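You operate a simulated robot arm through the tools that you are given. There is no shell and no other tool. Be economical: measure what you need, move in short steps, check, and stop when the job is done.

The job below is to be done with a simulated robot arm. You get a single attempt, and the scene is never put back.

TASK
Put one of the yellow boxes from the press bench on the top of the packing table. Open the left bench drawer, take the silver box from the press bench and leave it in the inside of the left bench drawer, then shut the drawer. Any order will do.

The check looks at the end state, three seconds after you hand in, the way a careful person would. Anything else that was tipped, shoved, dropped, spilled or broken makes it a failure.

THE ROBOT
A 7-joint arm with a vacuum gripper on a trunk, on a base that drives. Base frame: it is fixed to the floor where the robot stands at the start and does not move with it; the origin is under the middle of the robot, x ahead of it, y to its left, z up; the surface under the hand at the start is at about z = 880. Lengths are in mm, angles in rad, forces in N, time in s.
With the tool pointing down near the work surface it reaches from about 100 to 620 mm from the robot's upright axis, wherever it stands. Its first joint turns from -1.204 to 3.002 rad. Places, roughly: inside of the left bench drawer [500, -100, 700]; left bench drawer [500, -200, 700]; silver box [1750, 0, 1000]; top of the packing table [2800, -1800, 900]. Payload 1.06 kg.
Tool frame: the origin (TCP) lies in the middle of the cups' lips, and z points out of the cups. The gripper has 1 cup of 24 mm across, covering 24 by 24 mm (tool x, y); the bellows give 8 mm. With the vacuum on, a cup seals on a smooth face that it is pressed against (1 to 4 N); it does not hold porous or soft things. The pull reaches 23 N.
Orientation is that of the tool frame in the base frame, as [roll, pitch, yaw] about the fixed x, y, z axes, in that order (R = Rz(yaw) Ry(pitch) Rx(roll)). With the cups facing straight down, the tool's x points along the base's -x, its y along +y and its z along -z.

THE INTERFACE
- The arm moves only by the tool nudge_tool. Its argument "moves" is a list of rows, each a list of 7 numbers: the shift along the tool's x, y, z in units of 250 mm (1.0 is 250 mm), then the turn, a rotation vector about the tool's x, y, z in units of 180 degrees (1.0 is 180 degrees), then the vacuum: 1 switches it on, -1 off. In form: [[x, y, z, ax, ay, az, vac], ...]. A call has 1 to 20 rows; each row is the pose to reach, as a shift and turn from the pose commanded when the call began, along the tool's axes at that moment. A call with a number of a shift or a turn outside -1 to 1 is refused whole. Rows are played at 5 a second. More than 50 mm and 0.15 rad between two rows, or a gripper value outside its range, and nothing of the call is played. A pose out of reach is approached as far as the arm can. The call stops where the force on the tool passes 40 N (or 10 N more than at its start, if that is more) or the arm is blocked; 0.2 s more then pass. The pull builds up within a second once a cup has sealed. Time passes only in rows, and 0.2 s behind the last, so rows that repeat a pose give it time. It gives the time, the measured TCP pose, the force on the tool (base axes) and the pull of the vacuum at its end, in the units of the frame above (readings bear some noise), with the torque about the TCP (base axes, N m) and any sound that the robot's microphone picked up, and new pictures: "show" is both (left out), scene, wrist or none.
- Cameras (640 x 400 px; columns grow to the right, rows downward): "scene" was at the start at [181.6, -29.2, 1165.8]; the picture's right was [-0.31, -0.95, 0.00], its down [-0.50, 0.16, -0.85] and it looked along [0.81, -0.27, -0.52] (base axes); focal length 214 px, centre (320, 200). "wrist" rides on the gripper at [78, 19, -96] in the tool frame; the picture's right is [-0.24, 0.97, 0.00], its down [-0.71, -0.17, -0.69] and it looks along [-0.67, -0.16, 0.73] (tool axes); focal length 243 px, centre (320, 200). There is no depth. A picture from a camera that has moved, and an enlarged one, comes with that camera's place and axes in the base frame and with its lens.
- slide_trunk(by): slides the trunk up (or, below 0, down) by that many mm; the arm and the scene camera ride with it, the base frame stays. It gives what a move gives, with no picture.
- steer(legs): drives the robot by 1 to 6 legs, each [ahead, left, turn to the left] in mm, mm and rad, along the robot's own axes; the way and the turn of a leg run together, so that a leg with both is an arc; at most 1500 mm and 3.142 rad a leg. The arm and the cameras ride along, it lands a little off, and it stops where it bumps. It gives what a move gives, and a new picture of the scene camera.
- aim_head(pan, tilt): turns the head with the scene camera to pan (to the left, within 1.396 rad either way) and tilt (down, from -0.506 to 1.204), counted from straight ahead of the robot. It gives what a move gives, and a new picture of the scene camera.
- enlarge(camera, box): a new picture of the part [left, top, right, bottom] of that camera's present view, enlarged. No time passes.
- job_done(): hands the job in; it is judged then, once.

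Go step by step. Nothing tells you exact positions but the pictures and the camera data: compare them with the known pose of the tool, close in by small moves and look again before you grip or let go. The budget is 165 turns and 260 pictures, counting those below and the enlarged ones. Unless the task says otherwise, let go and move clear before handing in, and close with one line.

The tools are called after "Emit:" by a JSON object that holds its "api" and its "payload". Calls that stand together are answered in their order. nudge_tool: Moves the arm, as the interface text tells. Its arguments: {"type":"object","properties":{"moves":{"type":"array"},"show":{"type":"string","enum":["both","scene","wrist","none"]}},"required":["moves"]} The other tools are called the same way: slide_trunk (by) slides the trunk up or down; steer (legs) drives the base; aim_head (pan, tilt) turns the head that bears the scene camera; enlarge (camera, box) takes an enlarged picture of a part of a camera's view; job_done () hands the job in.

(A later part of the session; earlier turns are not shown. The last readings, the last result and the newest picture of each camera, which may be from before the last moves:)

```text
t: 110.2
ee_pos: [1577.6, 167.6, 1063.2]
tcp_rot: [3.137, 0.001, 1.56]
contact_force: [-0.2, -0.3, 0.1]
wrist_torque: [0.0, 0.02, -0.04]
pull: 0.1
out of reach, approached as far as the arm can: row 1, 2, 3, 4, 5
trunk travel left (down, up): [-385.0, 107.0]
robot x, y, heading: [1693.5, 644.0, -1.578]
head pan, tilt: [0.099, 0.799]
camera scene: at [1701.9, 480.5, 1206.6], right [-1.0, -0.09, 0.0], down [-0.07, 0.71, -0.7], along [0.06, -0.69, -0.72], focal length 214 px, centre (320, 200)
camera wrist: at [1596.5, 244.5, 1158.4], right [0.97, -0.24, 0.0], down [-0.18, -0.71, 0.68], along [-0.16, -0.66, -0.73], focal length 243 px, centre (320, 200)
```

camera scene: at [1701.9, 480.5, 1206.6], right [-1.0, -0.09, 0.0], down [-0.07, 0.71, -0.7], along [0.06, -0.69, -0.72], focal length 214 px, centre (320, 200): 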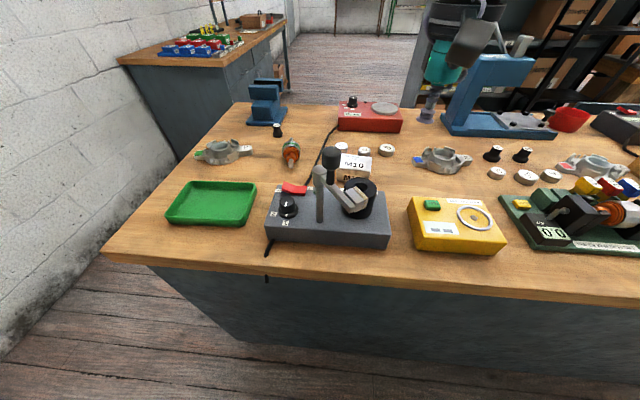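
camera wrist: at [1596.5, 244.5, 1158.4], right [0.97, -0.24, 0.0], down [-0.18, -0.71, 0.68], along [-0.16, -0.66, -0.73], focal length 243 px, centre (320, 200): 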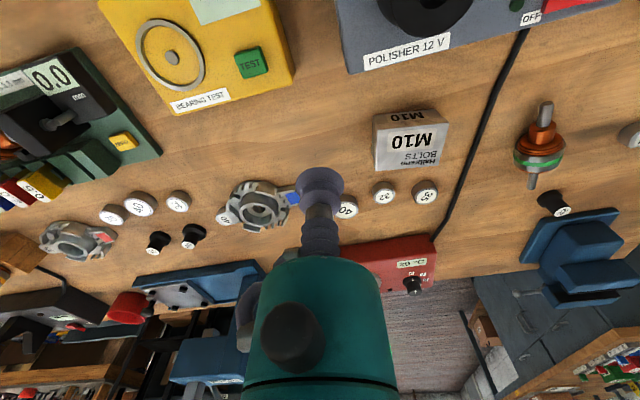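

The torso shifts forward as the trunk lowers, so a lower trunk gives more reach. I'll lower it 60 mm and try again.

Emit:
{"api": "slide_trunk", "payload": {"by": -60}}

Emit:
{"api": "nudge_tool", "payload": {"moves": [[0, 0.1, 0, 0, 0, 0, -1], [0, 0.2, 0, 0, 0, 0, -1], [0, 0.3, 0, 0, 0, 0, -1], [-0.1, 0.33, 0, 0, 0, 0, -1], [-0.2, 0.33, 0, 0, 0, 0, -1], [-0.29, 0.33, 0, 0, 0, 0, -1]]}}

```text
t: 111.2
ee_pos: [1576.3, 165.4, 1001.9]
tcp_rot: [3.139, 0.0, 1.561]
contact_force: [0.0, -0.1, -0.1]
wrist_torque: [0.03, -0.02, 0.03]
pull: 0.0
trunk travel left (down, up): [-325.0, 167.0]
robot x, y, heading: [1695.4, 638.5, -1.58]
head pan, tilt: [0.099, 0.799]
```

```text
t: 112.6
ee_pos: [1582.4, 163.9, 999.8]
tcp_rot: [3.137, 0.001, 1.564]
contact_force: [-0.3, 0.6, -0.5]
wrist_torque: [0.01, 0.03, -0.02]
pull: 0.0
out of reach, approached as far as the arm can: row 1, 2, 3, 4, 5, 6
trunk travel left (down, up): [-325.0, 167.0]
robot x, y, heading: [1694.1, 642.0, -1.581]
head pan, tilt: [0.099, 0.799]
camera scene: at [1701.7, 464.4, 1144.4], right [-1.0, -0.09, 0.0], down [-0.07, 0.71, -0.7], along [0.06, -0.69, -0.72], focal length 214 px, centre (320, 200)
camera wrist: at [1602.3, 242.1, 1096.6], right [0.97, -0.24, 0.0], down [-0.18, -0.71, 0.68], along [-0.16, -0.66, -0.73], focal length 243 px, centre (320, 200)
```

scene: 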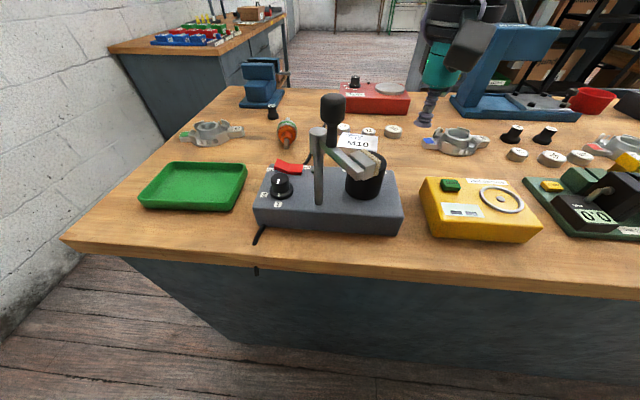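
wrist: 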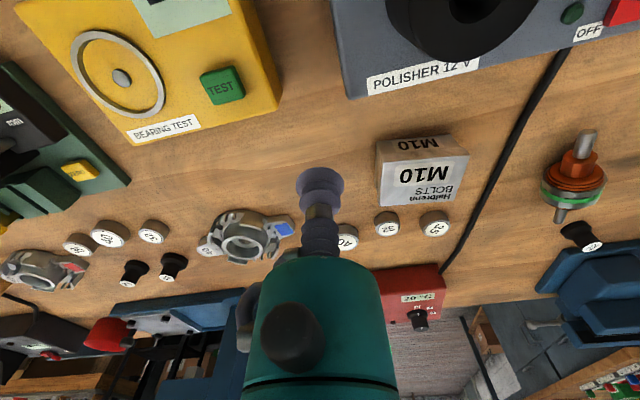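

The limit is on moving to the robot's left, not the distance, so probably a joint limit. I'll test moving only forward (−y) and up.

Emit:
{"api": "nudge_tool", "payload": {"moves": [[-0.08, 0, -0.05, 0, 0, 0, -1], [-0.16, 0, -0.1, 0, 0, 0, -1], [-0.24, 0, -0.15, 0, 0, 0, -1]], "show": "none"}}

Emit:
{"api": "nudge_tool", "payload": {"moves": [[0, 0, 0, 0, 0, 0.03, -1], [0, 0.1, 0, 0, 0, 0.07, -1], [0, 0.1, 0, 0, 0, 0.1, -1]], "show": "none"}}

```text
t: 113.4
ee_pos: [1548.6, 140.6, 1026.3]
tcp_rot: [3.138, 0.0, 1.561]
contact_force: [0.0, 0.1, 0.3]
wrist_torque: [0.01, 0.01, -0.01]
pull: 0.2
out of reach, approached as far as the arm can: row 1, 2, 3
trunk travel left (down, up): [-325.0, 167.0]
robot x, y, heading: [1694.7, 640.8, -1.579]
head pan, tilt: [0.099, 0.799]
```

```text
t: 114.2
ee_pos: [1554.6, 151.5, 1022.2]
tcp_rot: [3.14, 0.0, 1.244]
contact_force: [-0.4, 1.0, 0.0]
wrist_torque: [0.01, -0.01, 0.01]
pull: 0.0
out of reach, approached as far as the arm can: row 2, 3
trunk travel left (down, up): [-325.0, 167.0]
robot x, y, heading: [1697.8, 641.5, -1.577]
head pan, tilt: [0.099, 0.799]
```

Let me retract and probe where the hand can move laterally at smaller distance.

Emit:
{"api": "nudge_tool", "payload": {"moves": [[0.1, 0, -0.15, 0, 0, -0.03, -1], [0.2, 0, -0.3, 0, 0, -0.07, -1], [0.35, 0, -0.4, 0, 0, -0.1, -1], [0.5, 0, -0.4, 0, 0, -0.1, -1], [0.65, 0, -0.4, 0, 0, -0.1, -1]], "show": "none"}}

Emit:
{"api": "nudge_tool", "payload": {"moves": [[0, 0.15, 0, 0, 0, 0, -1], [0, 0.3, 0, 0, 0, 0, -1], [0, 0.45, 0, 0, 0, 0, -1], [0, 0.6, 0, 0, 0, 0, -1]]}}

```text
t: 115.4
ee_pos: [1607.2, 307.1, 1121.8]
tcp_rot: [3.138, 0.0, 1.561]
contact_force: [0.6, 0.3, 0.8]
wrist_torque: [-0.01, 0.01, 0.0]
pull: 0.0
trunk travel left (down, up): [-325.0, 167.0]
robot x, y, heading: [1695.7, 641.8, -1.582]
head pan, tilt: [0.099, 0.799]
```

```text
t: 116.4
ee_pos: [1618.6, 302.8, 1115.9]
tcp_rot: [3.135, 0.0, 1.561]
contact_force: [-11.9, 2.5, 5.7]
wrist_torque: [0.12, -1.46, 1.29]
pull: 0.1
out of reach, approached as far as the arm can: row 1, 2, 3, 4
trunk travel left (down, up): [-325.0, 167.0]
robot x, y, heading: [1697.1, 645.0, -1.581]
head pan, tilt: [0.099, 0.799]
camera scene: at [1704.2, 465.7, 1143.3], right [-0.99, -0.12, 0.0], down [-0.09, 0.72, -0.69], along [0.08, -0.68, -0.73], focal length 214 px, centre (320, 200)
camera wrist: at [1637.0, 379.9, 1211.4], right [0.97, -0.24, 0.0], down [-0.18, -0.71, 0.68], along [-0.16, -0.66, -0.73], focal length 243 px, centre (320, 200)
```

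scene: 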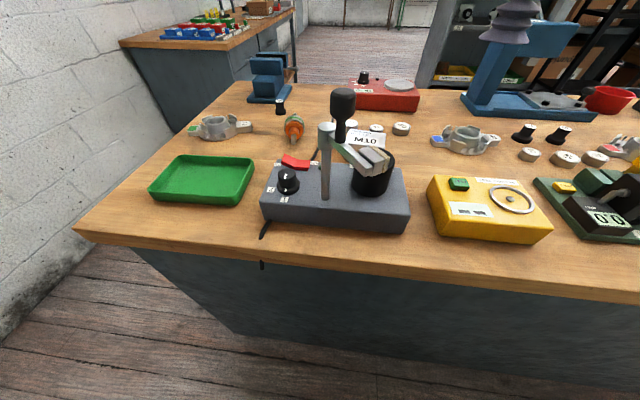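
wrist: 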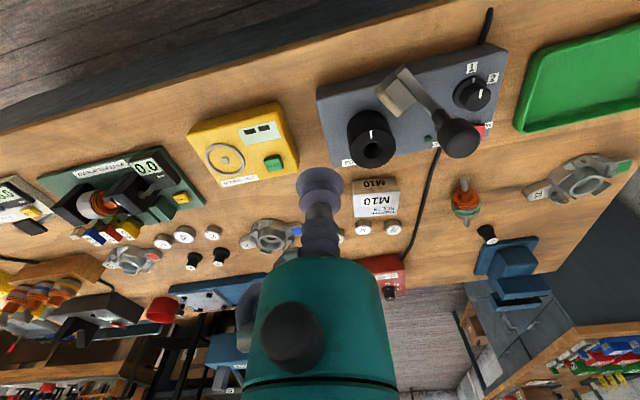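

The arm pushed against something of its own, likely the head. I'll back off and look at how the arm sits on the robot.

Emit:
{"api": "nudge_tool", "payload": {"moves": [[0, -0.1, 0, 0, 0, 0, -1], [0, -0.2, 0, 0, 0, 0, -1]], "show": "none"}}

Emit:
{"api": "aim_head", "payload": {"pan": -1.39, "tilt": 0.5}}

Emit:
{"api": "aim_head", "payload": {"pan": -0.6, "tilt": 0.0}}

```text
t: 117.0
ee_pos: [1568.6, 301.7, 1117.6]
tcp_rot: [3.136, -0.001, 1.56]
contact_force: [0.0, -0.1, 0.6]
wrist_torque: [0.03, 0.01, 0.0]
pull: 0.0
trunk travel left (down, up): [-325.0, 167.0]
robot x, y, heading: [1691.5, 639.2, -1.578]
head pan, tilt: [0.099, 0.799]
```

```text
t: 118.5
ee_pos: [1569.3, 301.1, 1117.3]
tcp_rot: [3.139, -0.001, 1.561]
contact_force: [0.0, -0.6, 0.9]
wrist_torque: [-0.01, 0.03, 0.0]
pull: 0.1
trunk travel left (down, up): [-325.0, 167.0]
robot x, y, heading: [1693.7, 642.5, -1.577]
head pan, tilt: [-1.389, 0.499]
camera scene: at [1604.8, 528.9, 1170.4], right [-0.17, 0.98, 0.0], down [0.47, 0.08, -0.88], along [-0.86, -0.15, -0.48], focal length 214 px, centre (320, 200)
```

scene: 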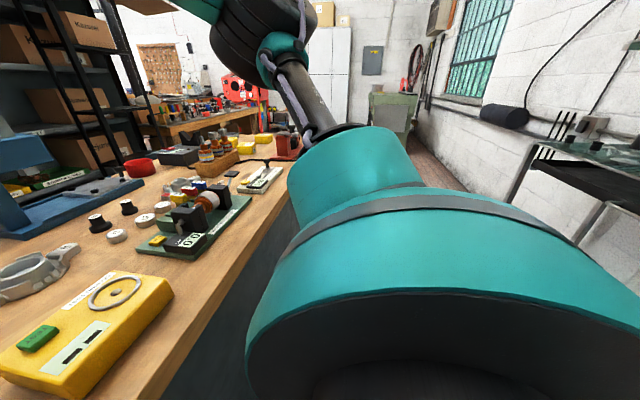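

```text
t: 119.7
ee_pos: [1570.5, 301.2, 1117.9]
tcp_rot: [3.139, 0.0, 1.561]
contact_force: [0.5, 0.6, 0.3]
wrist_torque: [-0.04, 0.01, 0.01]
pull: 0.1
trunk travel left (down, up): [-325.0, 167.0]
robot x, y, heading: [1695.9, 642.7, -1.579]
head pan, tilt: [-0.6, 0.0]
camera scene: at [1642.9, 470.9, 1216.5], right [-0.82, 0.57, 0.0], down [0.0, 0.0, -1.0], along [-0.57, -0.82, 0.0], focal length 214 px, centre (320, 200)
```

scene: 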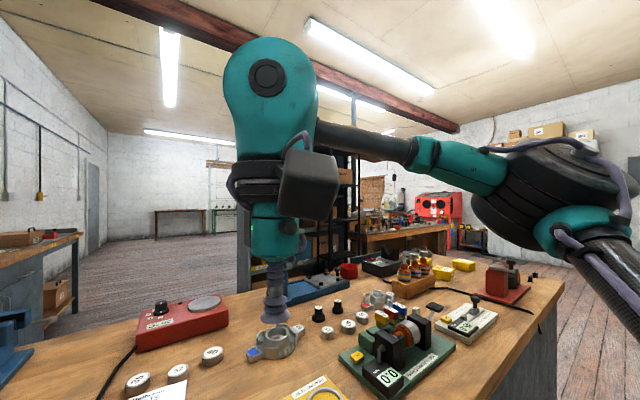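

The shoulder sits on the robot's right, so targets to its front-right are easiest. I'll reposition so the box lies at about 45° to the right.

Emit:
{"api": "steer", "payload": {"legs": [[-50, -55, 0], [0, 0, 0.83]]}}

Emit:
{"api": "aim_head", "payload": {"pan": -0.7, "tilt": 0.7}}

```text
t: 123.0
ee_pos: [1811.5, 372.9, 1118.5]
tcp_rot: [3.136, 0.0, 2.407]
contact_force: [0.2, -0.4, 0.4]
wrist_torque: [0.0, -0.01, -0.01]
pull: 0.1
trunk travel left (down, up): [-325.0, 167.0]
robot x, y, heading: [1641.0, 693.9, -0.734]
head pan, tilt: [-0.6, 0.0]
camera scene: at [1732.7, 539.3, 1216.5], right [-0.97, -0.23, 0.0], down [0.0, 0.0, -1.0], along [0.23, -0.97, 0.0], focal length 214 px, centre (320, 200)
```

scene: 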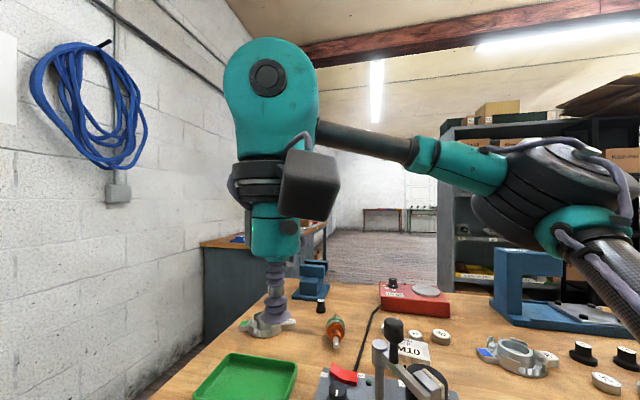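

```text
t: 124.1
ee_pos: [1810.9, 372.7, 1118.6]
tcp_rot: [3.14, -0.001, 2.405]
contact_force: [0.1, -0.3, 0.8]
wrist_torque: [-0.01, 0.01, -0.01]
pull: 0.0
trunk travel left (down, up): [-325.0, 167.0]
robot x, y, heading: [1640.2, 692.7, -0.736]
head pan, tilt: [-0.7, 0.7]
camera scene: at [1723.2, 542.6, 1152.7], right [-0.99, -0.14, 0.0], down [-0.09, 0.64, -0.77], along [0.1, -0.76, -0.64], focal length 214 px, centre (320, 200)
```

scene: 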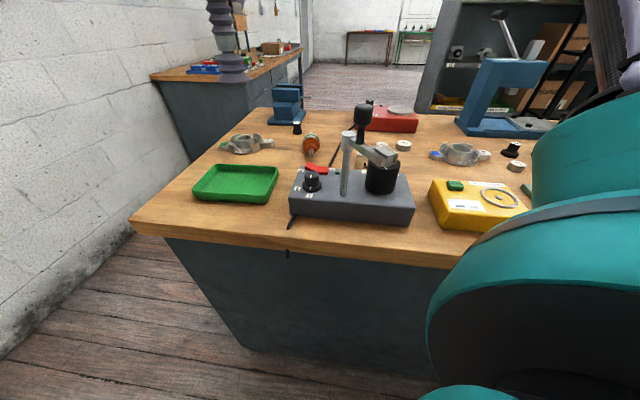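

The hand is at (1811,373). I'll swing it to the −x side of the tester's lever first, then approach the box.

Emit:
{"api": "nudge_tool", "payload": {"moves": [[0.1, -0.09, -0.03, 0, 0, 0, -1], [0.2, -0.18, -0.06, 0, 0, 0, -1], [0.3, -0.27, -0.09, 0, 0, 0, -1], [0.4, -0.36, -0.1, 0, 0, 0, -1], [0.5, -0.45, -0.1, 0, 0, 0, -1], [0.593, -0.537, -0.1, 0, 0, 0, -1]], "show": "scene"}}

```text
t: 125.5
ee_pos: [1611.7, 370.5, 1141.9]
tcp_rot: [3.136, -0.002, 2.405]
contact_force: [-0.4, 0.2, 0.9]
wrist_torque: [-0.01, 0.0, -0.02]
pull: 0.1
trunk travel left (down, up): [-325.0, 167.0]
robot x, y, heading: [1642.1, 693.7, -0.733]
head pan, tilt: [-0.7, 0.7]
camera scene: at [1722.7, 543.0, 1152.7], right [-0.99, -0.14, 0.0], down [-0.09, 0.64, -0.77], along [0.1, -0.76, -0.64], focal length 214 px, centre (320, 200)
```

scene: 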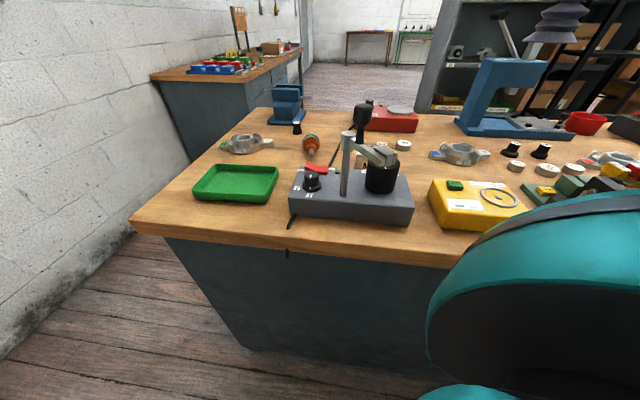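

Emit:
{"api": "nudge_tool", "payload": {"moves": [[-0.128, -0.1, 0, 0, 0, 0, -1], [-0.255, -0.2, 0, 0, 0, 0, -1], [-0.383, -0.3, 0.04, 0, 0, 0, -1], [-0.51, -0.4, 0.08, 0, 0, 0, -1], [-0.638, -0.5, 0.12, 0, 0, 0, -1], [-0.766, -0.6, 0.16, 0, 0, 0, -1], [-0.893, -0.705, 0.16, 0, 0, 0, -1]], "show": "both"}}

```text
t: 127.1
ee_pos: [1652.6, 147.0, 1099.2]
tcp_rot: [3.138, 0.001, 2.4]
contact_force: [0.3, -0.7, 0.2]
wrist_torque: [0.01, -0.01, 0.03]
pull: 0.1
out of reach, approached as far as the arm can: row 6, 7
trunk travel left (down, up): [-325.0, 167.0]
robot x, y, heading: [1639.2, 692.9, -0.737]
head pan, tilt: [-0.7, 0.7]
camera scene: at [1723.2, 542.4, 1152.6], right [-0.99, -0.13, 0.0], down [-0.09, 0.64, -0.76], along [0.1, -0.76, -0.64], focal length 214 px, centre (320, 200)
camera wrist: at [1606.4, 212.2, 1195.3], right [0.83, 0.56, 0.0], down [0.41, -0.61, 0.68], along [0.39, -0.57, -0.73], focal length 243 px, centre (320, 200)
```

scene: 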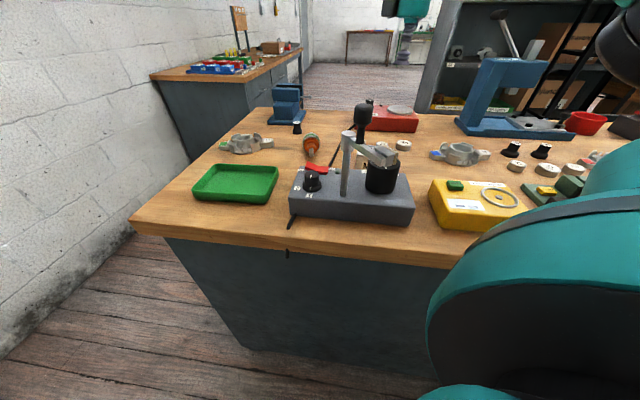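
wrist: 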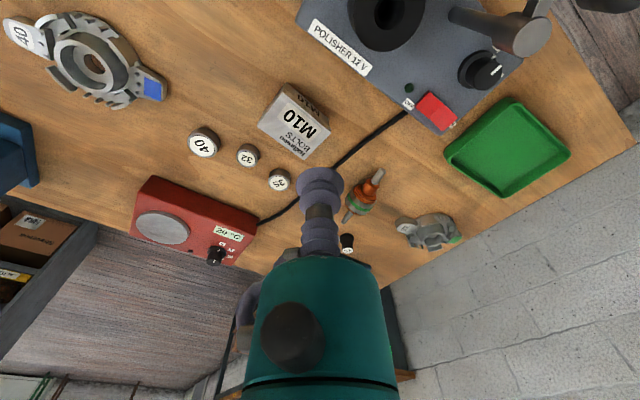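

The box top is at (1658,83), 60 mm further on. I'll try to go forward while descending, as reach grows lower.

Emit:
{"api": "nudge_tool", "payload": {"moves": [[-0.06, -0.05, 0.06, 0, 0, 0, -1], [-0.12, -0.11, 0.12, 0, 0, 0, -1], [-0.18, -0.17, 0.18, 0, 0, 0, -1]], "show": "none"}}

```text
t: 127.9
ee_pos: [1653.1, 116.2, 1039.7]
tcp_rot: [3.138, 0.005, 2.384]
contact_force: [0.1, -0.1, -0.5]
wrist_torque: [0.04, -0.03, 0.01]
pull: 0.1
out of reach, approached as far as the arm can: row 1, 2, 3
trunk travel left (down, up): [-325.0, 167.0]
robot x, y, heading: [1640.7, 689.4, -0.734]
head pan, tilt: [-0.7, 0.7]
```

Emit:
{"api": "nudge_tool", "payload": {"moves": [[-0.05, -0.04, 0.1, 0, 0, 0, -1], [-0.1, -0.081, 0.2, 0, 0, 0, -1]], "show": "both"}}

```text
t: 128.5
ee_pos: [1667.3, 106.4, 989.5]
tcp_rot: [3.138, 0.002, 2.401]
contact_force: [0.5, -0.3, 0.4]
wrist_torque: [-0.01, -0.01, 0.03]
pull: 0.0
out of reach, approached as far as the arm can: row 1, 2
trunk travel left (down, up): [-325.0, 167.0]
robot x, y, heading: [1641.3, 693.1, -0.737]
head pan, tilt: [-0.7, 0.7]
camera scene: at [1723.1, 542.7, 1152.7], right [-0.99, -0.13, 0.0], down [-0.09, 0.64, -0.76], along [0.1, -0.76, -0.64], focal length 214 px, centre (320, 200)
camera wrist: at [1622.4, 172.6, 1084.6], right [0.83, 0.56, 0.0], down [0.4, -0.61, 0.69], along [0.38, -0.57, -0.73], focal length 243 px, centre (320, 200)
```

scene: 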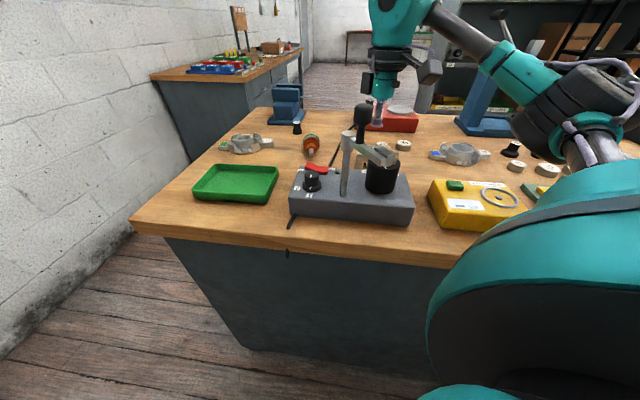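
wrist: 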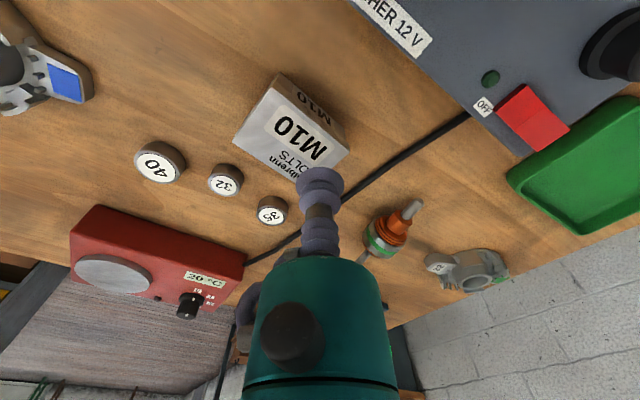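

The box centre is around (1655,83). I'll continue with a small correction and lower.

Emit:
{"api": "nudge_tool", "payload": {"moves": [[-0.013, -0.05, 0.06, 0, 0, 0, -1], [-0.026, -0.1, 0.12, 0, 0, 0, -1]], "show": "wrist"}}

```text
t: 129.1
ee_pos: [1662.8, 106.4, 958.4]
tcp_rot: [3.139, 0.0, 2.402]
contact_force: [0.2, 0.4, -0.2]
wrist_torque: [0.01, 0.0, 0.02]
pull: 0.1
out of reach, approached as far as the arm can: row 1, 2
trunk travel left (down, up): [-325.0, 167.0]
robot x, y, heading: [1640.6, 693.2, -0.737]
head pan, tilt: [-0.7, 0.7]
camera wrist: at [1617.3, 172.7, 1053.6], right [0.83, 0.56, 0.0], down [0.41, -0.61, 0.68], along [0.38, -0.57, -0.73], focal length 243 px, centre (320, 200)
```

wrist: 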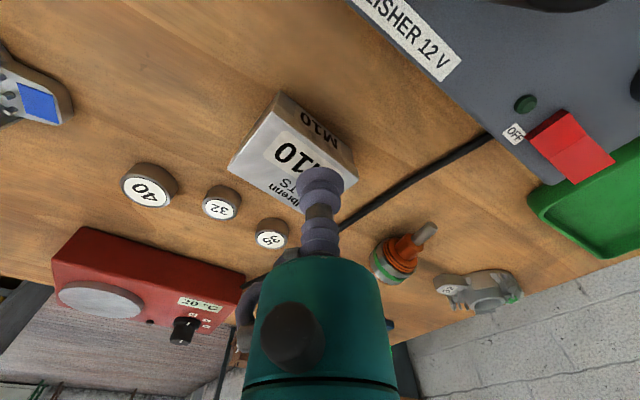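

The arm is at its reach limit, so I'll shift the base about 26 mm toward the bench.

Emit:
{"api": "steer", "payload": {"legs": [[13, -23, 0]]}}

Emit:
{"api": "nudge_tool", "payload": {"moves": [[0, 0, 0.02, 0, 0, 0, -1], [0, 0, 0.04, 0, 0, 0, -1]], "show": "wrist"}}

```text
t: 130.0
ee_pos: [1656.6, 81.6, 957.9]
tcp_rot: [3.139, 0.0, 2.4]
contact_force: [0.3, -0.3, -0.4]
wrist_torque: [0.01, 0.01, 0.02]
pull: 0.0
trunk travel left (down, up): [-325.0, 167.0]
robot x, y, heading: [1634.3, 666.2, -0.739]
head pan, tilt: [-0.7, 0.7]
camera scene: at [1717.3, 516.8, 1152.6], right [-0.99, -0.13, 0.0], down [-0.09, 0.64, -0.76], along [0.1, -0.76, -0.64], focal length 214 px, centre (320, 200)
```

scene: 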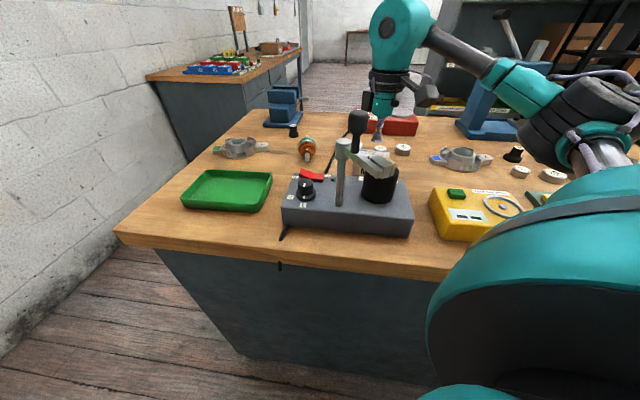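

```text
t: 130.6
ee_pos: [1656.0, 81.6, 948.6]
tcp_rot: [3.138, 0.001, 2.399]
contact_force: [-0.1, -0.4, 0.6]
wrist_torque: [0.0, 0.05, 0.0]
pull: 0.1
trunk travel left (down, up): [-325.0, 167.0]
robot x, y, heading: [1635.3, 663.9, -0.733]
head pan, tilt: [-0.7, 0.7]
camera wrist: at [1611.3, 147.5, 1044.1], right [0.83, 0.56, 0.0], down [0.41, -0.61, 0.68], along [0.38, -0.57, -0.73], focal length 243 px, centre (320, 200)
```

wrist: 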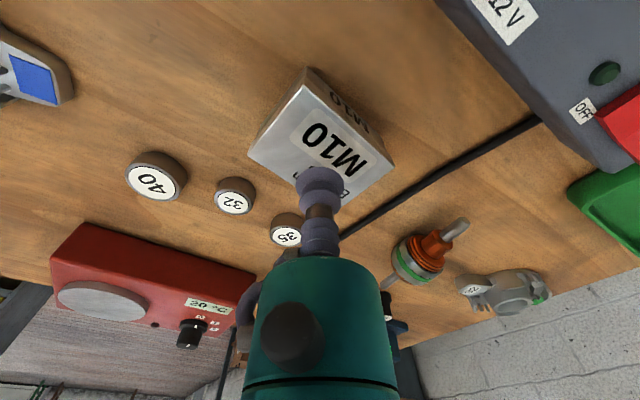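

The cup is almost above the box's centre. Descending with the vacuum on.

Emit:
{"api": "nudge_tool", "payload": {"moves": [[0, 0.02, 0.03, 0, 0, 0, 1], [0, 0.02, 0.06, 0, 0, 0, 1], [0, 0.02, 0.08, 0, 0, 0, 1]], "show": "wrist"}}

Emit:
{"api": "nudge_tool", "payload": {"moves": [[0, 0, 0.016, 0, 0, 0, 1], [0, 0, 0.032, 0, 0, 0, 1]], "show": "none"}}

```text
t: 131.4
ee_pos: [1660.1, 84.4, 928.4]
tcp_rot: [3.138, 0.001, 2.4]
contact_force: [-0.8, -1.3, -1.0]
wrist_torque: [0.01, 0.0, 0.0]
pull: 0.2
trunk travel left (down, up): [-325.0, 167.0]
robot x, y, heading: [1635.8, 665.3, -0.737]
head pan, tilt: [-0.7, 0.7]
camera wrist: at [1615.0, 151.2, 1024.0], right [0.83, 0.56, 0.0], down [0.41, -0.61, 0.69], along [0.38, -0.57, -0.73], focal length 243 px, centre (320, 200)
```

wrist: 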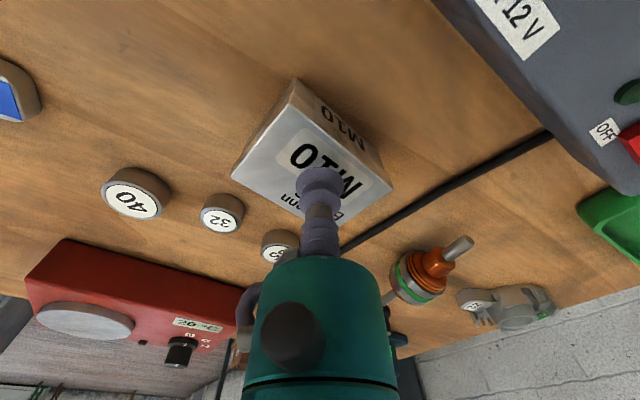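

```text
t: 132.0
ee_pos: [1660.0, 85.4, 921.1]
tcp_rot: [3.137, 0.001, 2.4]
contact_force: [-0.8, 0.7, -0.6]
wrist_torque: [0.01, -0.01, -0.04]
pull: 22.7
trunk travel left (down, up): [-325.0, 167.0]
robot x, y, heading: [1633.0, 667.0, -0.736]
head pan, tilt: [-0.7, 0.7]
```

Sealed on the silver box. I lift it straight, then back between the testers and higher.

Emit:
{"api": "nudge_tool", "payload": {"moves": [[0, 0, 0, 0, 0, 0, 1], [0, 0, -0.04, 0, 0, 0, 1], [0, 0, -0.1, 0, 0, 0, 1], [0, 0, -0.18, 0, 0, 0, 1], [0.03, 0, -0.26, 0, 0, 0, 1]], "show": "wrist"}}

Emit:
{"api": "nudge_tool", "payload": {"moves": [[0.08, -0.01, -0.12, 0, 0, 0, 1], [0.16, -0.02, -0.24, 0, 0, 0, 1], [0.23, -0.03, -0.36, 0, 0, 0, 1], [0.3, -0.03, -0.48, 0, 0, 0, 1]], "show": "both"}}

```text
t: 133.2
ee_pos: [1655.2, 91.5, 985.3]
tcp_rot: [3.138, 0.0, 2.399]
contact_force: [0.2, -0.6, -3.1]
wrist_torque: [0.03, 0.0, -0.04]
pull: 22.9
trunk travel left (down, up): [-325.0, 167.0]
robot x, y, heading: [1634.5, 666.2, -0.738]
head pan, tilt: [-0.7, 0.7]
camera wrist: at [1609.5, 156.9, 1081.0], right [0.83, 0.56, 0.0], down [0.41, -0.61, 0.68], along [0.38, -0.57, -0.73], focal length 243 px, centre (320, 200)
```

wrist: 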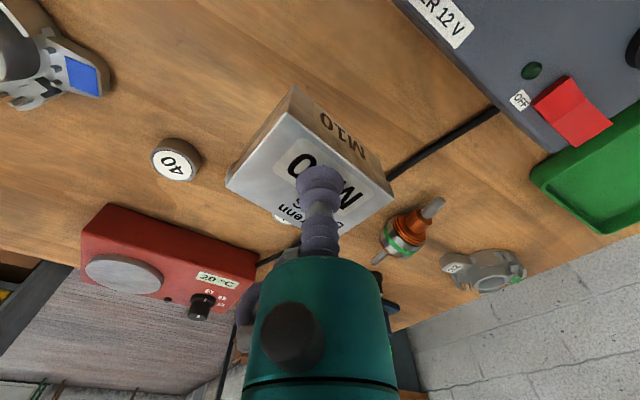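

```text
t: 134.2
ee_pos: [1603.2, 147.6, 1097.9]
tcp_rot: [3.137, 0.0, 2.397]
contact_force: [0.9, 1.1, -2.8]
wrist_torque: [0.03, 0.01, 0.01]
pull: 22.9
out of reach, approached as far as the arm can: row 3, 4
trunk travel left (down, up): [-325.0, 167.0]
robot x, y, heading: [1635.2, 665.5, -0.739]
head pan, tilt: [-0.7, 0.7]
camera scene: at [1717.4, 517.3, 1152.7], right [-0.99, -0.13, 0.0], down [-0.09, 0.64, -0.77], along [0.1, -0.76, -0.64], focal length 214 px, centre (320, 200)
camera wrist: at [1558.3, 214.5, 1193.5], right [0.83, 0.56, 0.0], down [0.4, -0.61, 0.68], along [0.38, -0.57, -0.73], focal length 243 px, centre (320, 200)
```

scene: 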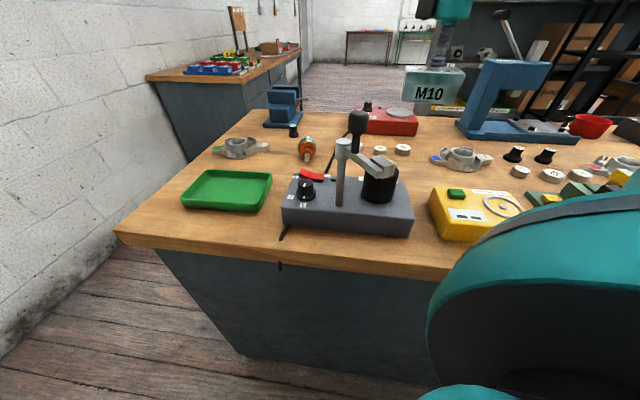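
wrist: 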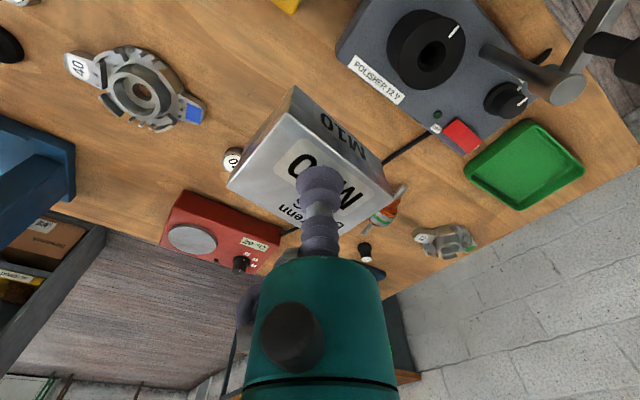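

The silver box is held. I'll retract it toward the robot, then drive around the −x end back to the drawer.

Emit:
{"api": "nudge_tool", "payload": {"moves": [[0.07, 0.09, -0.1, 0, 0, 0, 1], [0.14, 0.18, -0.2, 0, 0, 0, 1], [0.2, 0.27, -0.28, 0, 0, 0, 1], [0.268, 0.35, -0.28, 0, 0, 0, 1]], "show": "none"}}

Emit:
{"api": "steer", "payload": {"legs": [[-64, 70, 0], [0, 0, 2.31]]}}

```text
t: 135.2
ee_pos: [1612.3, 257.9, 1167.6]
tcp_rot: [3.139, -0.001, 2.4]
contact_force: [0.3, -0.6, -3.7]
wrist_torque: [-0.01, 0.0, 0.05]
pull: 23.1
trunk travel left (down, up): [-325.0, 167.0]
robot x, y, heading: [1638.0, 667.2, -0.735]
head pan, tilt: [-0.7, 0.7]
```

```text
t: 141.9
ee_pos: [1954.4, 1017.4, 1167.8]
tcp_rot: [3.138, 0.002, -1.581]
contact_force: [0.7, 0.1, -4.0]
wrist_torque: [-0.01, -0.01, 0.01]
pull: 22.9
trunk travel left (down, up): [-325.0, 167.0]
robot x, y, heading: [1633.2, 762.3, 1.564]
head pan, tilt: [-0.7, 0.7]
camera scene: at [1690.5, 920.3, 1152.6], right [0.76, -0.65, 0.0], down [-0.42, -0.49, -0.76], along [0.5, 0.58, -0.64], focal length 214 px, centre (320, 200)
```

scene: 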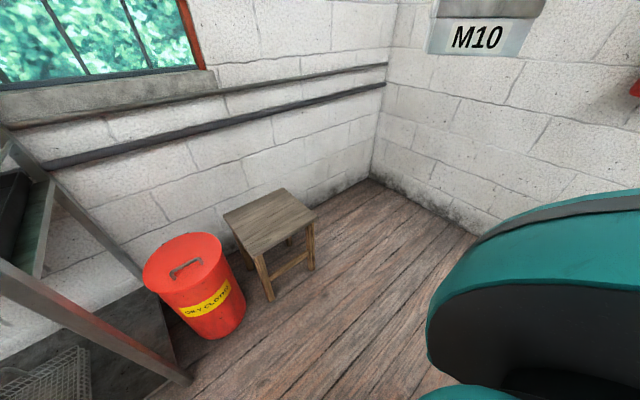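

Emit:
{"api": "steer", "payload": {"legs": [[0, 1500, 0], [0, 190, 0], [-1500, 0, 0], [-190, 0, 0]]}}

Emit:
{"api": "aim_head", "payload": {"pan": -0.5, "tilt": 0.75}}

```text
t: 165.5
ee_pos: [248.6, -666.1, 1167.1]
tcp_rot: [3.139, -0.001, -1.576]
contact_force: [0.4, 0.3, -2.6]
wrist_torque: [-0.03, 0.01, -0.01]
pull: 22.8
trunk travel left (down, up): [-325.0, 167.0]
robot x, y, heading: [-71.9, -922.7, 1.569]
head pan, tilt: [-0.7, 0.7]
camera scene: at [-15.6, -764.2, 1152.7], right [0.77, -0.64, 0.0], down [-0.41, -0.49, -0.77], along [0.49, 0.59, -0.64], focal length 214 px, centre (320, 200)
```

scene: 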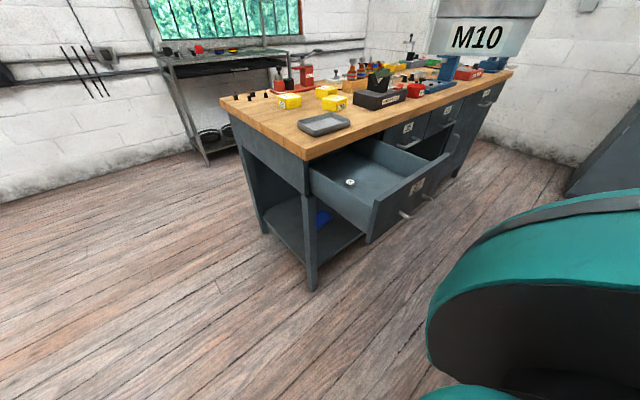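

```text
t: 166.2
ee_pos: [247.7, -665.0, 1166.9]
tcp_rot: [3.139, 0.0, -1.575]
contact_force: [0.1, -0.3, -4.1]
wrist_torque: [-0.04, 0.02, -0.05]
pull: 23.2
trunk travel left (down, up): [-325.0, 167.0]
robot x, y, heading: [-71.0, -922.8, 1.575]
head pan, tilt: [-0.499, 0.75]
camera scene: at [-30.6, -756.0, 1148.4], right [0.88, -0.48, 0.0], down [-0.33, -0.6, -0.73], along [0.35, 0.64, -0.68], focal length 214 px, centre (320, 200)
```

scene: 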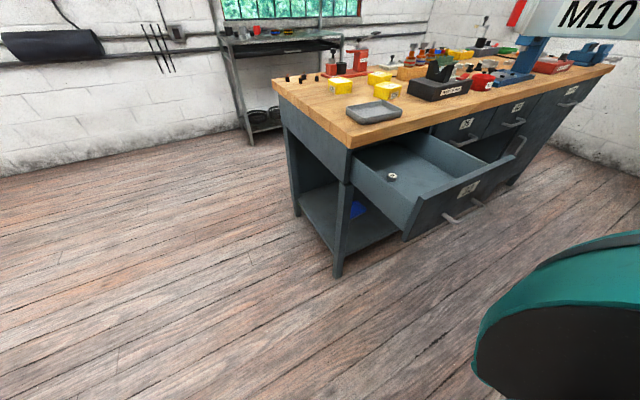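

The drawer is in view. I move right so the hand lines up with the drawer's middle.

Emit:
{"api": "steer", "payload": {"legs": [[0, -250, 0]]}}

Emit:
{"api": "nudge_tool", "payload": {"moves": [[-0.15, 0, 0.1, 0, 0, 0, 1], [-0.3, 0, 0.2, 0, 0, 0, 1], [-0.45, 0, 0.3, 0, 0, 0, 1], [-0.6, 0, 0.4, 0, 0, 0, 1]]}}

```text
t: 169.0
ee_pos: [498.1, -666.0, 1167.5]
tcp_rot: [3.138, 0.0, -1.578]
contact_force: [0.2, -0.5, -3.4]
wrist_torque: [-0.05, 0.04, 0.0]
pull: 23.2
trunk travel left (down, up): [-325.0, 167.0]
robot x, y, heading: [177.5, -927.3, 1.571]
head pan, tilt: [-0.499, 0.75]
camera scene: at [217.8, -756.2, 1148.4], right [0.88, -0.48, 0.0], down [-0.33, -0.6, -0.73], along [0.35, 0.64, -0.68], focal length 214 px, centre (320, 200)
```

scene: 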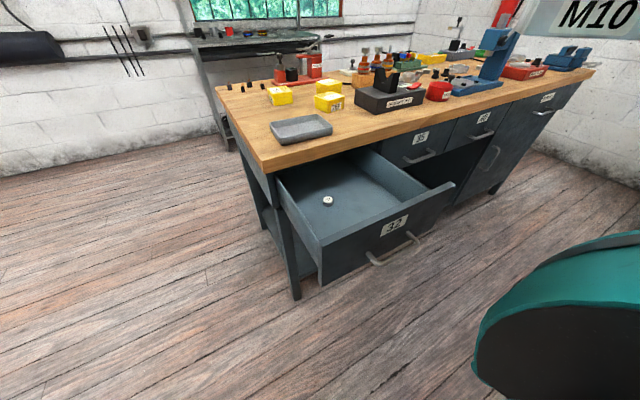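

```text
t: 170.0
ee_pos: [498.3, -515.6, 1066.1]
tcp_rot: [3.139, 0.0, -1.579]
contact_force: [0.9, -0.7, -3.3]
wrist_torque: [-0.02, 0.03, 0.03]
pull: 23.1
trunk travel left (down, up): [-325.0, 167.0]
robot x, y, heading: [176.4, -925.6, 1.569]
head pan, tilt: [-0.499, 0.75]
camera scene: at [217.7, -755.6, 1148.3], right [0.88, -0.48, 0.0], down [-0.33, -0.6, -0.73], along [0.35, 0.64, -0.68], focal length 214 px, centre (320, 200)
camera wrist: at [479.0, -593.4, 1162.3], right [-0.97, 0.24, 0.0], down [0.18, 0.71, 0.68], along [0.16, 0.66, -0.73], focal length 243 px, centre (320, 200)
```

scene: 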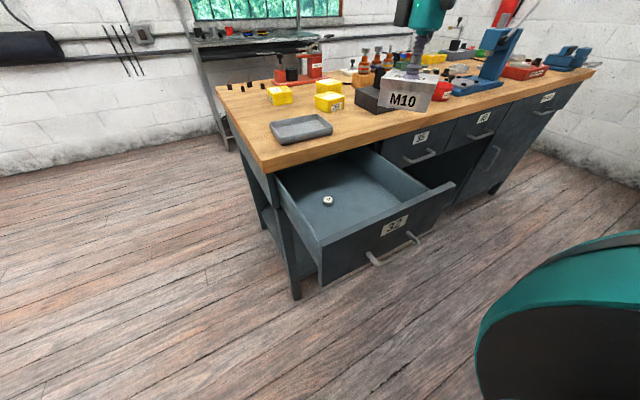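
wrist: 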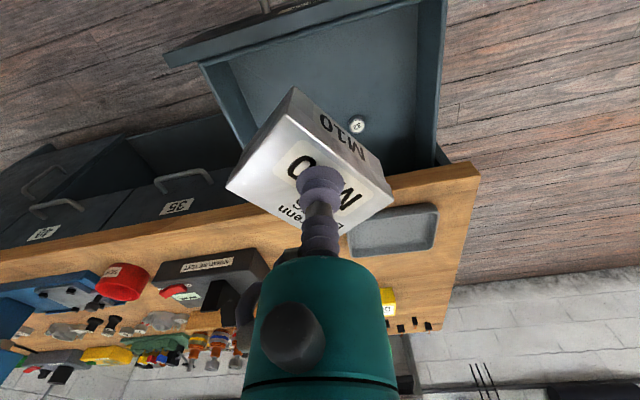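

The washer is at (456,-369), so I'll place the box near (530,-448), going down in steps.

Emit:
{"api": "nudge_tool", "payload": {"moves": [[-0.1, -0.05, 0.1, 0, 0, 0, 1], [-0.2, -0.1, 0.2, 0, 0, 0, 1], [-0.272, -0.128, 0.3, 0, 0, 0, 1], [-0.272, -0.128, 0.45, 0, 0, 0, 1], [-0.272, -0.128, 0.58, 0, 0, 0, 1]]}}

```text
t: 171.2
ee_pos: [529.9, -448.9, 923.8]
tcp_rot: [3.14, 0.0, -1.577]
contact_force: [-0.4, 0.8, -3.1]
wrist_torque: [0.01, 0.01, 0.02]
pull: 22.7
trunk travel left (down, up): [-325.0, 167.0]
robot x, y, heading: [177.3, -926.3, 1.568]
head pan, tilt: [-0.499, 0.75]
camera scene: at [217.8, -756.0, 1148.3], right [0.88, -0.48, 0.0], down [-0.33, -0.6, -0.73], along [0.35, 0.64, -0.68], focal length 214 px, centre (320, 200)
camera wrist: at [510.8, -527.6, 1019.0], right [-0.97, 0.24, 0.0], down [0.18, 0.71, 0.68], along [0.16, 0.67, -0.73], focal length 243 px, centre (320, 200)
```

scene: 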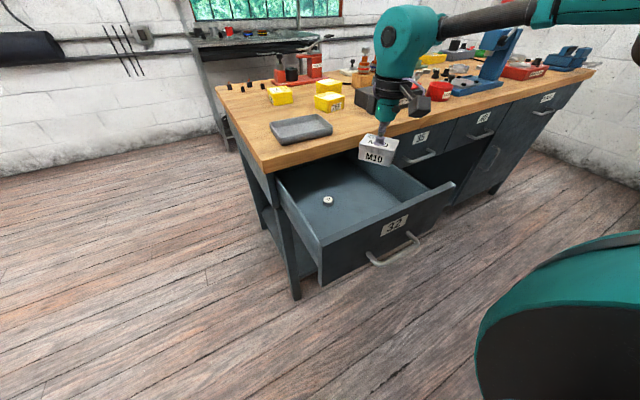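
wrist: 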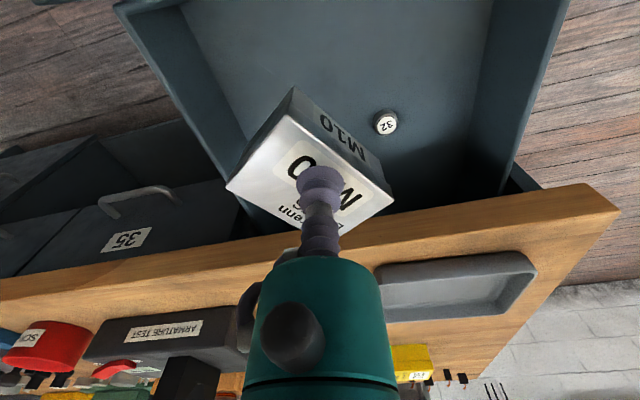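

Emit:
{"api": "nudge_tool", "payload": {"moves": [[0, 0, 0.12, 0, 0, 0, 1], [0, 0, 0.24, 0, 0, 0, 1], [0, 0, 0.36, 0, 0, 0, 1], [0, 0, 0.48, 0, 0, 0, 1]]}}

```text
t: 172.2
ee_pos: [528.8, -448.3, 801.5]
tcp_rot: [3.138, 0.001, -1.578]
contact_force: [-0.2, -0.2, -4.4]
wrist_torque: [-0.06, 0.01, 0.0]
pull: 23.4
trunk travel left (down, up): [-325.0, 167.0]
robot x, y, heading: [180.7, -922.5, 1.561]
head pan, tilt: [-0.499, 0.75]
camera scene: at [217.7, -755.9, 1148.3], right [0.88, -0.48, 0.0], down [-0.33, -0.6, -0.73], along [0.35, 0.64, -0.68], focal length 214 px, centre (320, 200)
camera wrist: at [509.1, -526.2, 897.2], right [-0.97, 0.24, 0.0], down [0.18, 0.71, 0.68], along [0.16, 0.66, -0.73], focal length 243 px, centre (320, 200)
```

scene: 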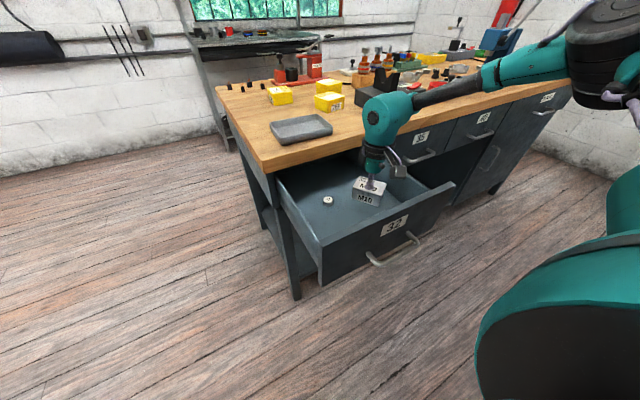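
wrist: 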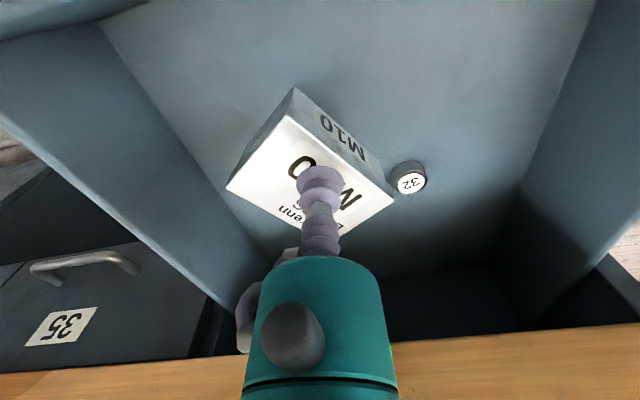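

There is about 30 mm between the box corner and the "32" spacer. I'll descend carefully to contact.

Emit:
{"api": "nudge_tool", "payload": {"moves": [[0, 0, 0.04, 0, 0, 0, 1], [0, 0, 0.08, 0, 0, 0, 1]], "show": "none"}}

Emit:
{"api": "nudge_tool", "payload": {"moves": [[0, 0, 0.02, 0, 0, 0, 1], [0, 0, 0.032, 0, 0, 0, 1]], "show": "wrist"}}

```text
t: 172.8
ee_pos: [528.7, -448.2, 781.9]
tcp_rot: [3.14, -0.001, -1.577]
contact_force: [-0.1, -0.6, -3.9]
wrist_torque: [-0.04, 0.0, 0.01]
pull: 23.2
trunk travel left (down, up): [-325.0, 167.0]
robot x, y, heading: [181.4, -923.7, 1.568]
head pan, tilt: [-0.499, 0.75]
```

```text
t: 173.4
ee_pos: [528.7, -447.7, 774.0]
tcp_rot: [3.137, -0.001, -1.577]
contact_force: [0.9, -0.1, -3.4]
wrist_torque: [-0.02, 0.0, -0.01]
pull: 22.3
trunk travel left (down, up): [-325.0, 167.0]
robot x, y, heading: [177.9, -924.2, 1.569]
head pan, tilt: [-0.499, 0.75]
camera wrist: at [509.1, -526.7, 869.9], right [-0.97, 0.24, 0.0], down [0.18, 0.71, 0.68], along [0.16, 0.66, -0.73], focal length 243 px, centre (320, 200)
```

wrist: 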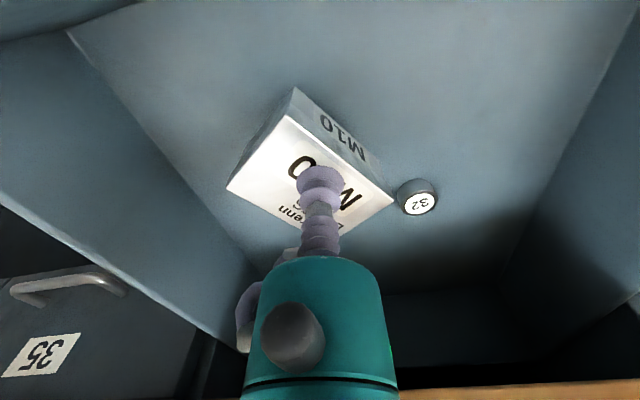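

Emit:
{"api": "nudge_tool", "payload": {"moves": [[0, 0, 0.016, 0, 0, 0, 1], [0, 0, 0.032, 0, 0, 0, 1]], "show": "none"}}

Emit:
{"api": "nudge_tool", "payload": {"moves": [[0, 0, 0.012, 0, 0, 0, 1], [0, 0, 0.02, 0, 0, 0, 1]], "show": "none"}}

```text
t: 174.0
ee_pos: [529.1, -448.4, 765.6]
tcp_rot: [3.137, -0.001, -1.576]
contact_force: [1.0, -0.4, -2.8]
wrist_torque: [-0.03, 0.05, 0.01]
pull: 22.6
trunk travel left (down, up): [-325.0, 167.0]
robot x, y, heading: [177.6, -925.5, 1.574]
head pan, tilt: [-0.499, 0.75]
```

```text
t: 174.6
ee_pos: [529.6, -447.1, 761.2]
tcp_rot: [3.139, 0.0, -1.577]
contact_force: [0.0, 0.0, -4.1]
wrist_torque: [0.0, 0.02, 0.0]
pull: 23.6
trunk travel left (down, up): [-325.0, 167.0]
robot x, y, heading: [176.6, -922.6, 1.564]
head pan, tilt: [-0.499, 0.75]
```

Emit:
{"api": "nudge_tool", "payload": {"moves": [[0, 0, 0.012, 0, 0, 0, 1], [0, 0, 0.024, 0, 0, 0, 1]], "show": "none"}}

Emit:
{"api": "nudge_tool", "payload": {"moves": [[0, 0, 0.01, 0, 0, 0, 1], [0, 0, 0.02, 0, 0, 0, 1]], "show": "wrist"}}

```text
t: 175.2
ee_pos: [528.1, -447.8, 755.1]
tcp_rot: [3.138, 0.0, -1.578]
contact_force: [0.3, -0.8, -3.1]
wrist_torque: [-0.02, 0.02, 0.02]
pull: 22.7
trunk travel left (down, up): [-325.0, 167.0]
robot x, y, heading: [177.1, -923.2, 1.567]
head pan, tilt: [-0.499, 0.75]
```

```text
t: 175.8
ee_pos: [528.5, -447.5, 749.3]
tcp_rot: [3.139, 0.0, -1.579]
contact_force: [1.0, -0.1, -2.8]
wrist_torque: [-0.01, 0.03, 0.0]
pull: 22.7
trunk travel left (down, up): [-325.0, 167.0]
robot x, y, heading: [172.7, -925.5, 1.571]
head pan, tilt: [-0.499, 0.75]
camera wrist: at [509.8, -526.9, 845.7], right [-0.97, 0.24, 0.0], down [0.18, 0.71, 0.68], along [0.16, 0.66, -0.73], focal length 243 px, centre (320, 200)
```

wrist: 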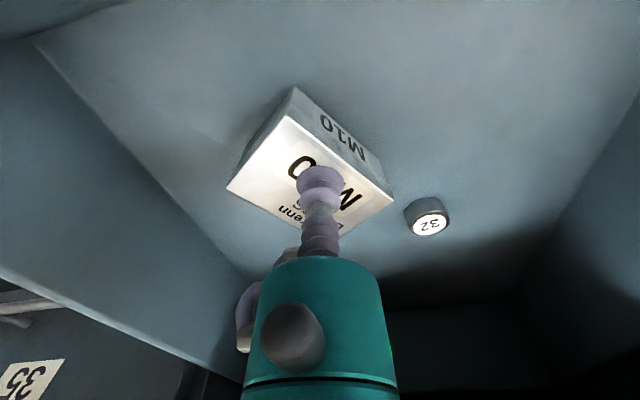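

Emit:
{"api": "nudge_tool", "payload": {"moves": [[0, 0, 0.01, 0, 0, 0, 1], [0, 0, 0.02, 0, 0, 0, 1]], "show": "none"}}

Emit:
{"api": "nudge_tool", "payload": {"moves": [[0, 0, 0.01, 0, 0, 0, 1], [0, 0, 0.02, 0, 0, 0, 1]], "show": "none"}}

```text
t: 176.4
ee_pos: [530.4, -447.4, 745.2]
tcp_rot: [3.138, 0.0, -1.578]
contact_force: [-0.1, -0.4, -3.3]
wrist_torque: [-0.02, 0.06, -0.01]
pull: 22.9
trunk travel left (down, up): [-325.0, 167.0]
robot x, y, heading: [176.0, -922.4, 1.568]
head pan, tilt: [-0.499, 0.75]
```

```text
t: 177.0
ee_pos: [529.5, -447.5, 741.7]
tcp_rot: [3.137, 0.006, -1.576]
contact_force: [3.4, -1.3, 15.6]
wrist_torque: [0.02, -0.08, 0.07]
pull: 22.7
trunk travel left (down, up): [-325.0, 167.0]
robot x, y, heading: [178.5, -924.6, 1.572]
head pan, tilt: [-0.499, 0.75]
```

The box now rests on the drawer floor (force changed to +15 N). I'll ease off slightly, release and rise.

Emit:
{"api": "nudge_tool", "payload": {"moves": [[0, 0, -0.008, 0, 0, 0, 1], [0, 0, -0.008, 0, 0, 0, -1], [0, 0, -0.008, 0, 0, 0, -1], [0, 0, -0.008, 0, 0, 0, -1], [0, 0, -0.008, 0, 0, 0, -1], [0, 0, -0.03, 0, 0, 0, -1], [0, 0, -0.1, 0, 0, 0, -1], [0, 0, -0.25, 0, 0, 0, -1], [0, 0, -0.4, 0, 0, 0, -1], [0, 0, -0.55, 0, 0, 0, -1], [0, 0, -0.75, 0, 0, 0, -1]]}}

```text
t: 179.4
ee_pos: [531.9, -450.3, 928.4]
tcp_rot: [3.137, 0.0, -1.578]
contact_force: [0.8, 0.7, 0.0]
wrist_torque: [0.02, -0.01, 0.04]
pull: 0.0
trunk travel left (down, up): [-325.0, 167.0]
robot x, y, heading: [175.4, -926.2, 1.568]
head pan, tilt: [-0.499, 0.75]
camera scene: at [217.3, -756.5, 1148.4], right [0.88, -0.48, 0.0], down [-0.33, -0.6, -0.73], along [0.35, 0.64, -0.68], focal length 214 px, centre (320, 200)
camera wrist: at [511.7, -529.2, 1023.6], right [-0.97, 0.24, 0.0], down [0.18, 0.71, 0.68], along [0.16, 0.66, -0.73], focal length 243 px, centre (320, 200)
```

scene: 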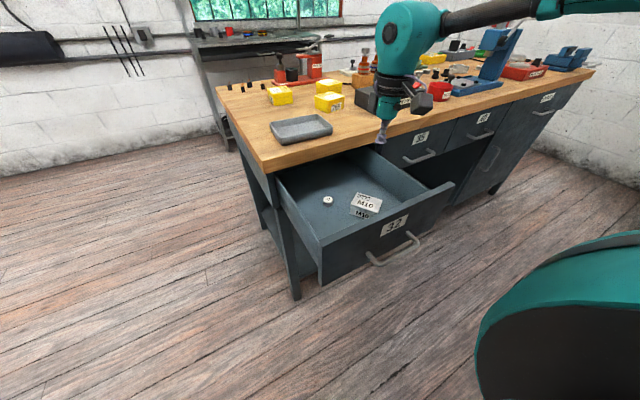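
wrist: 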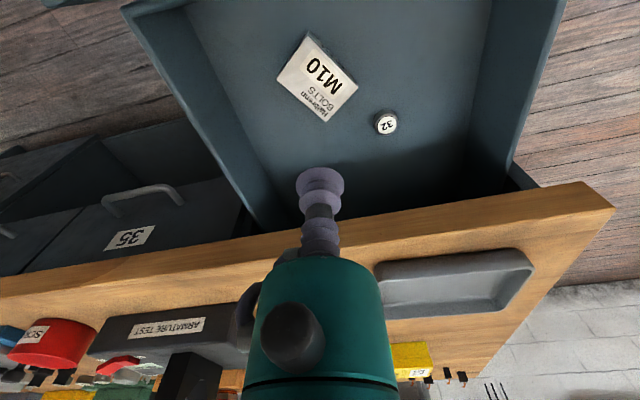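

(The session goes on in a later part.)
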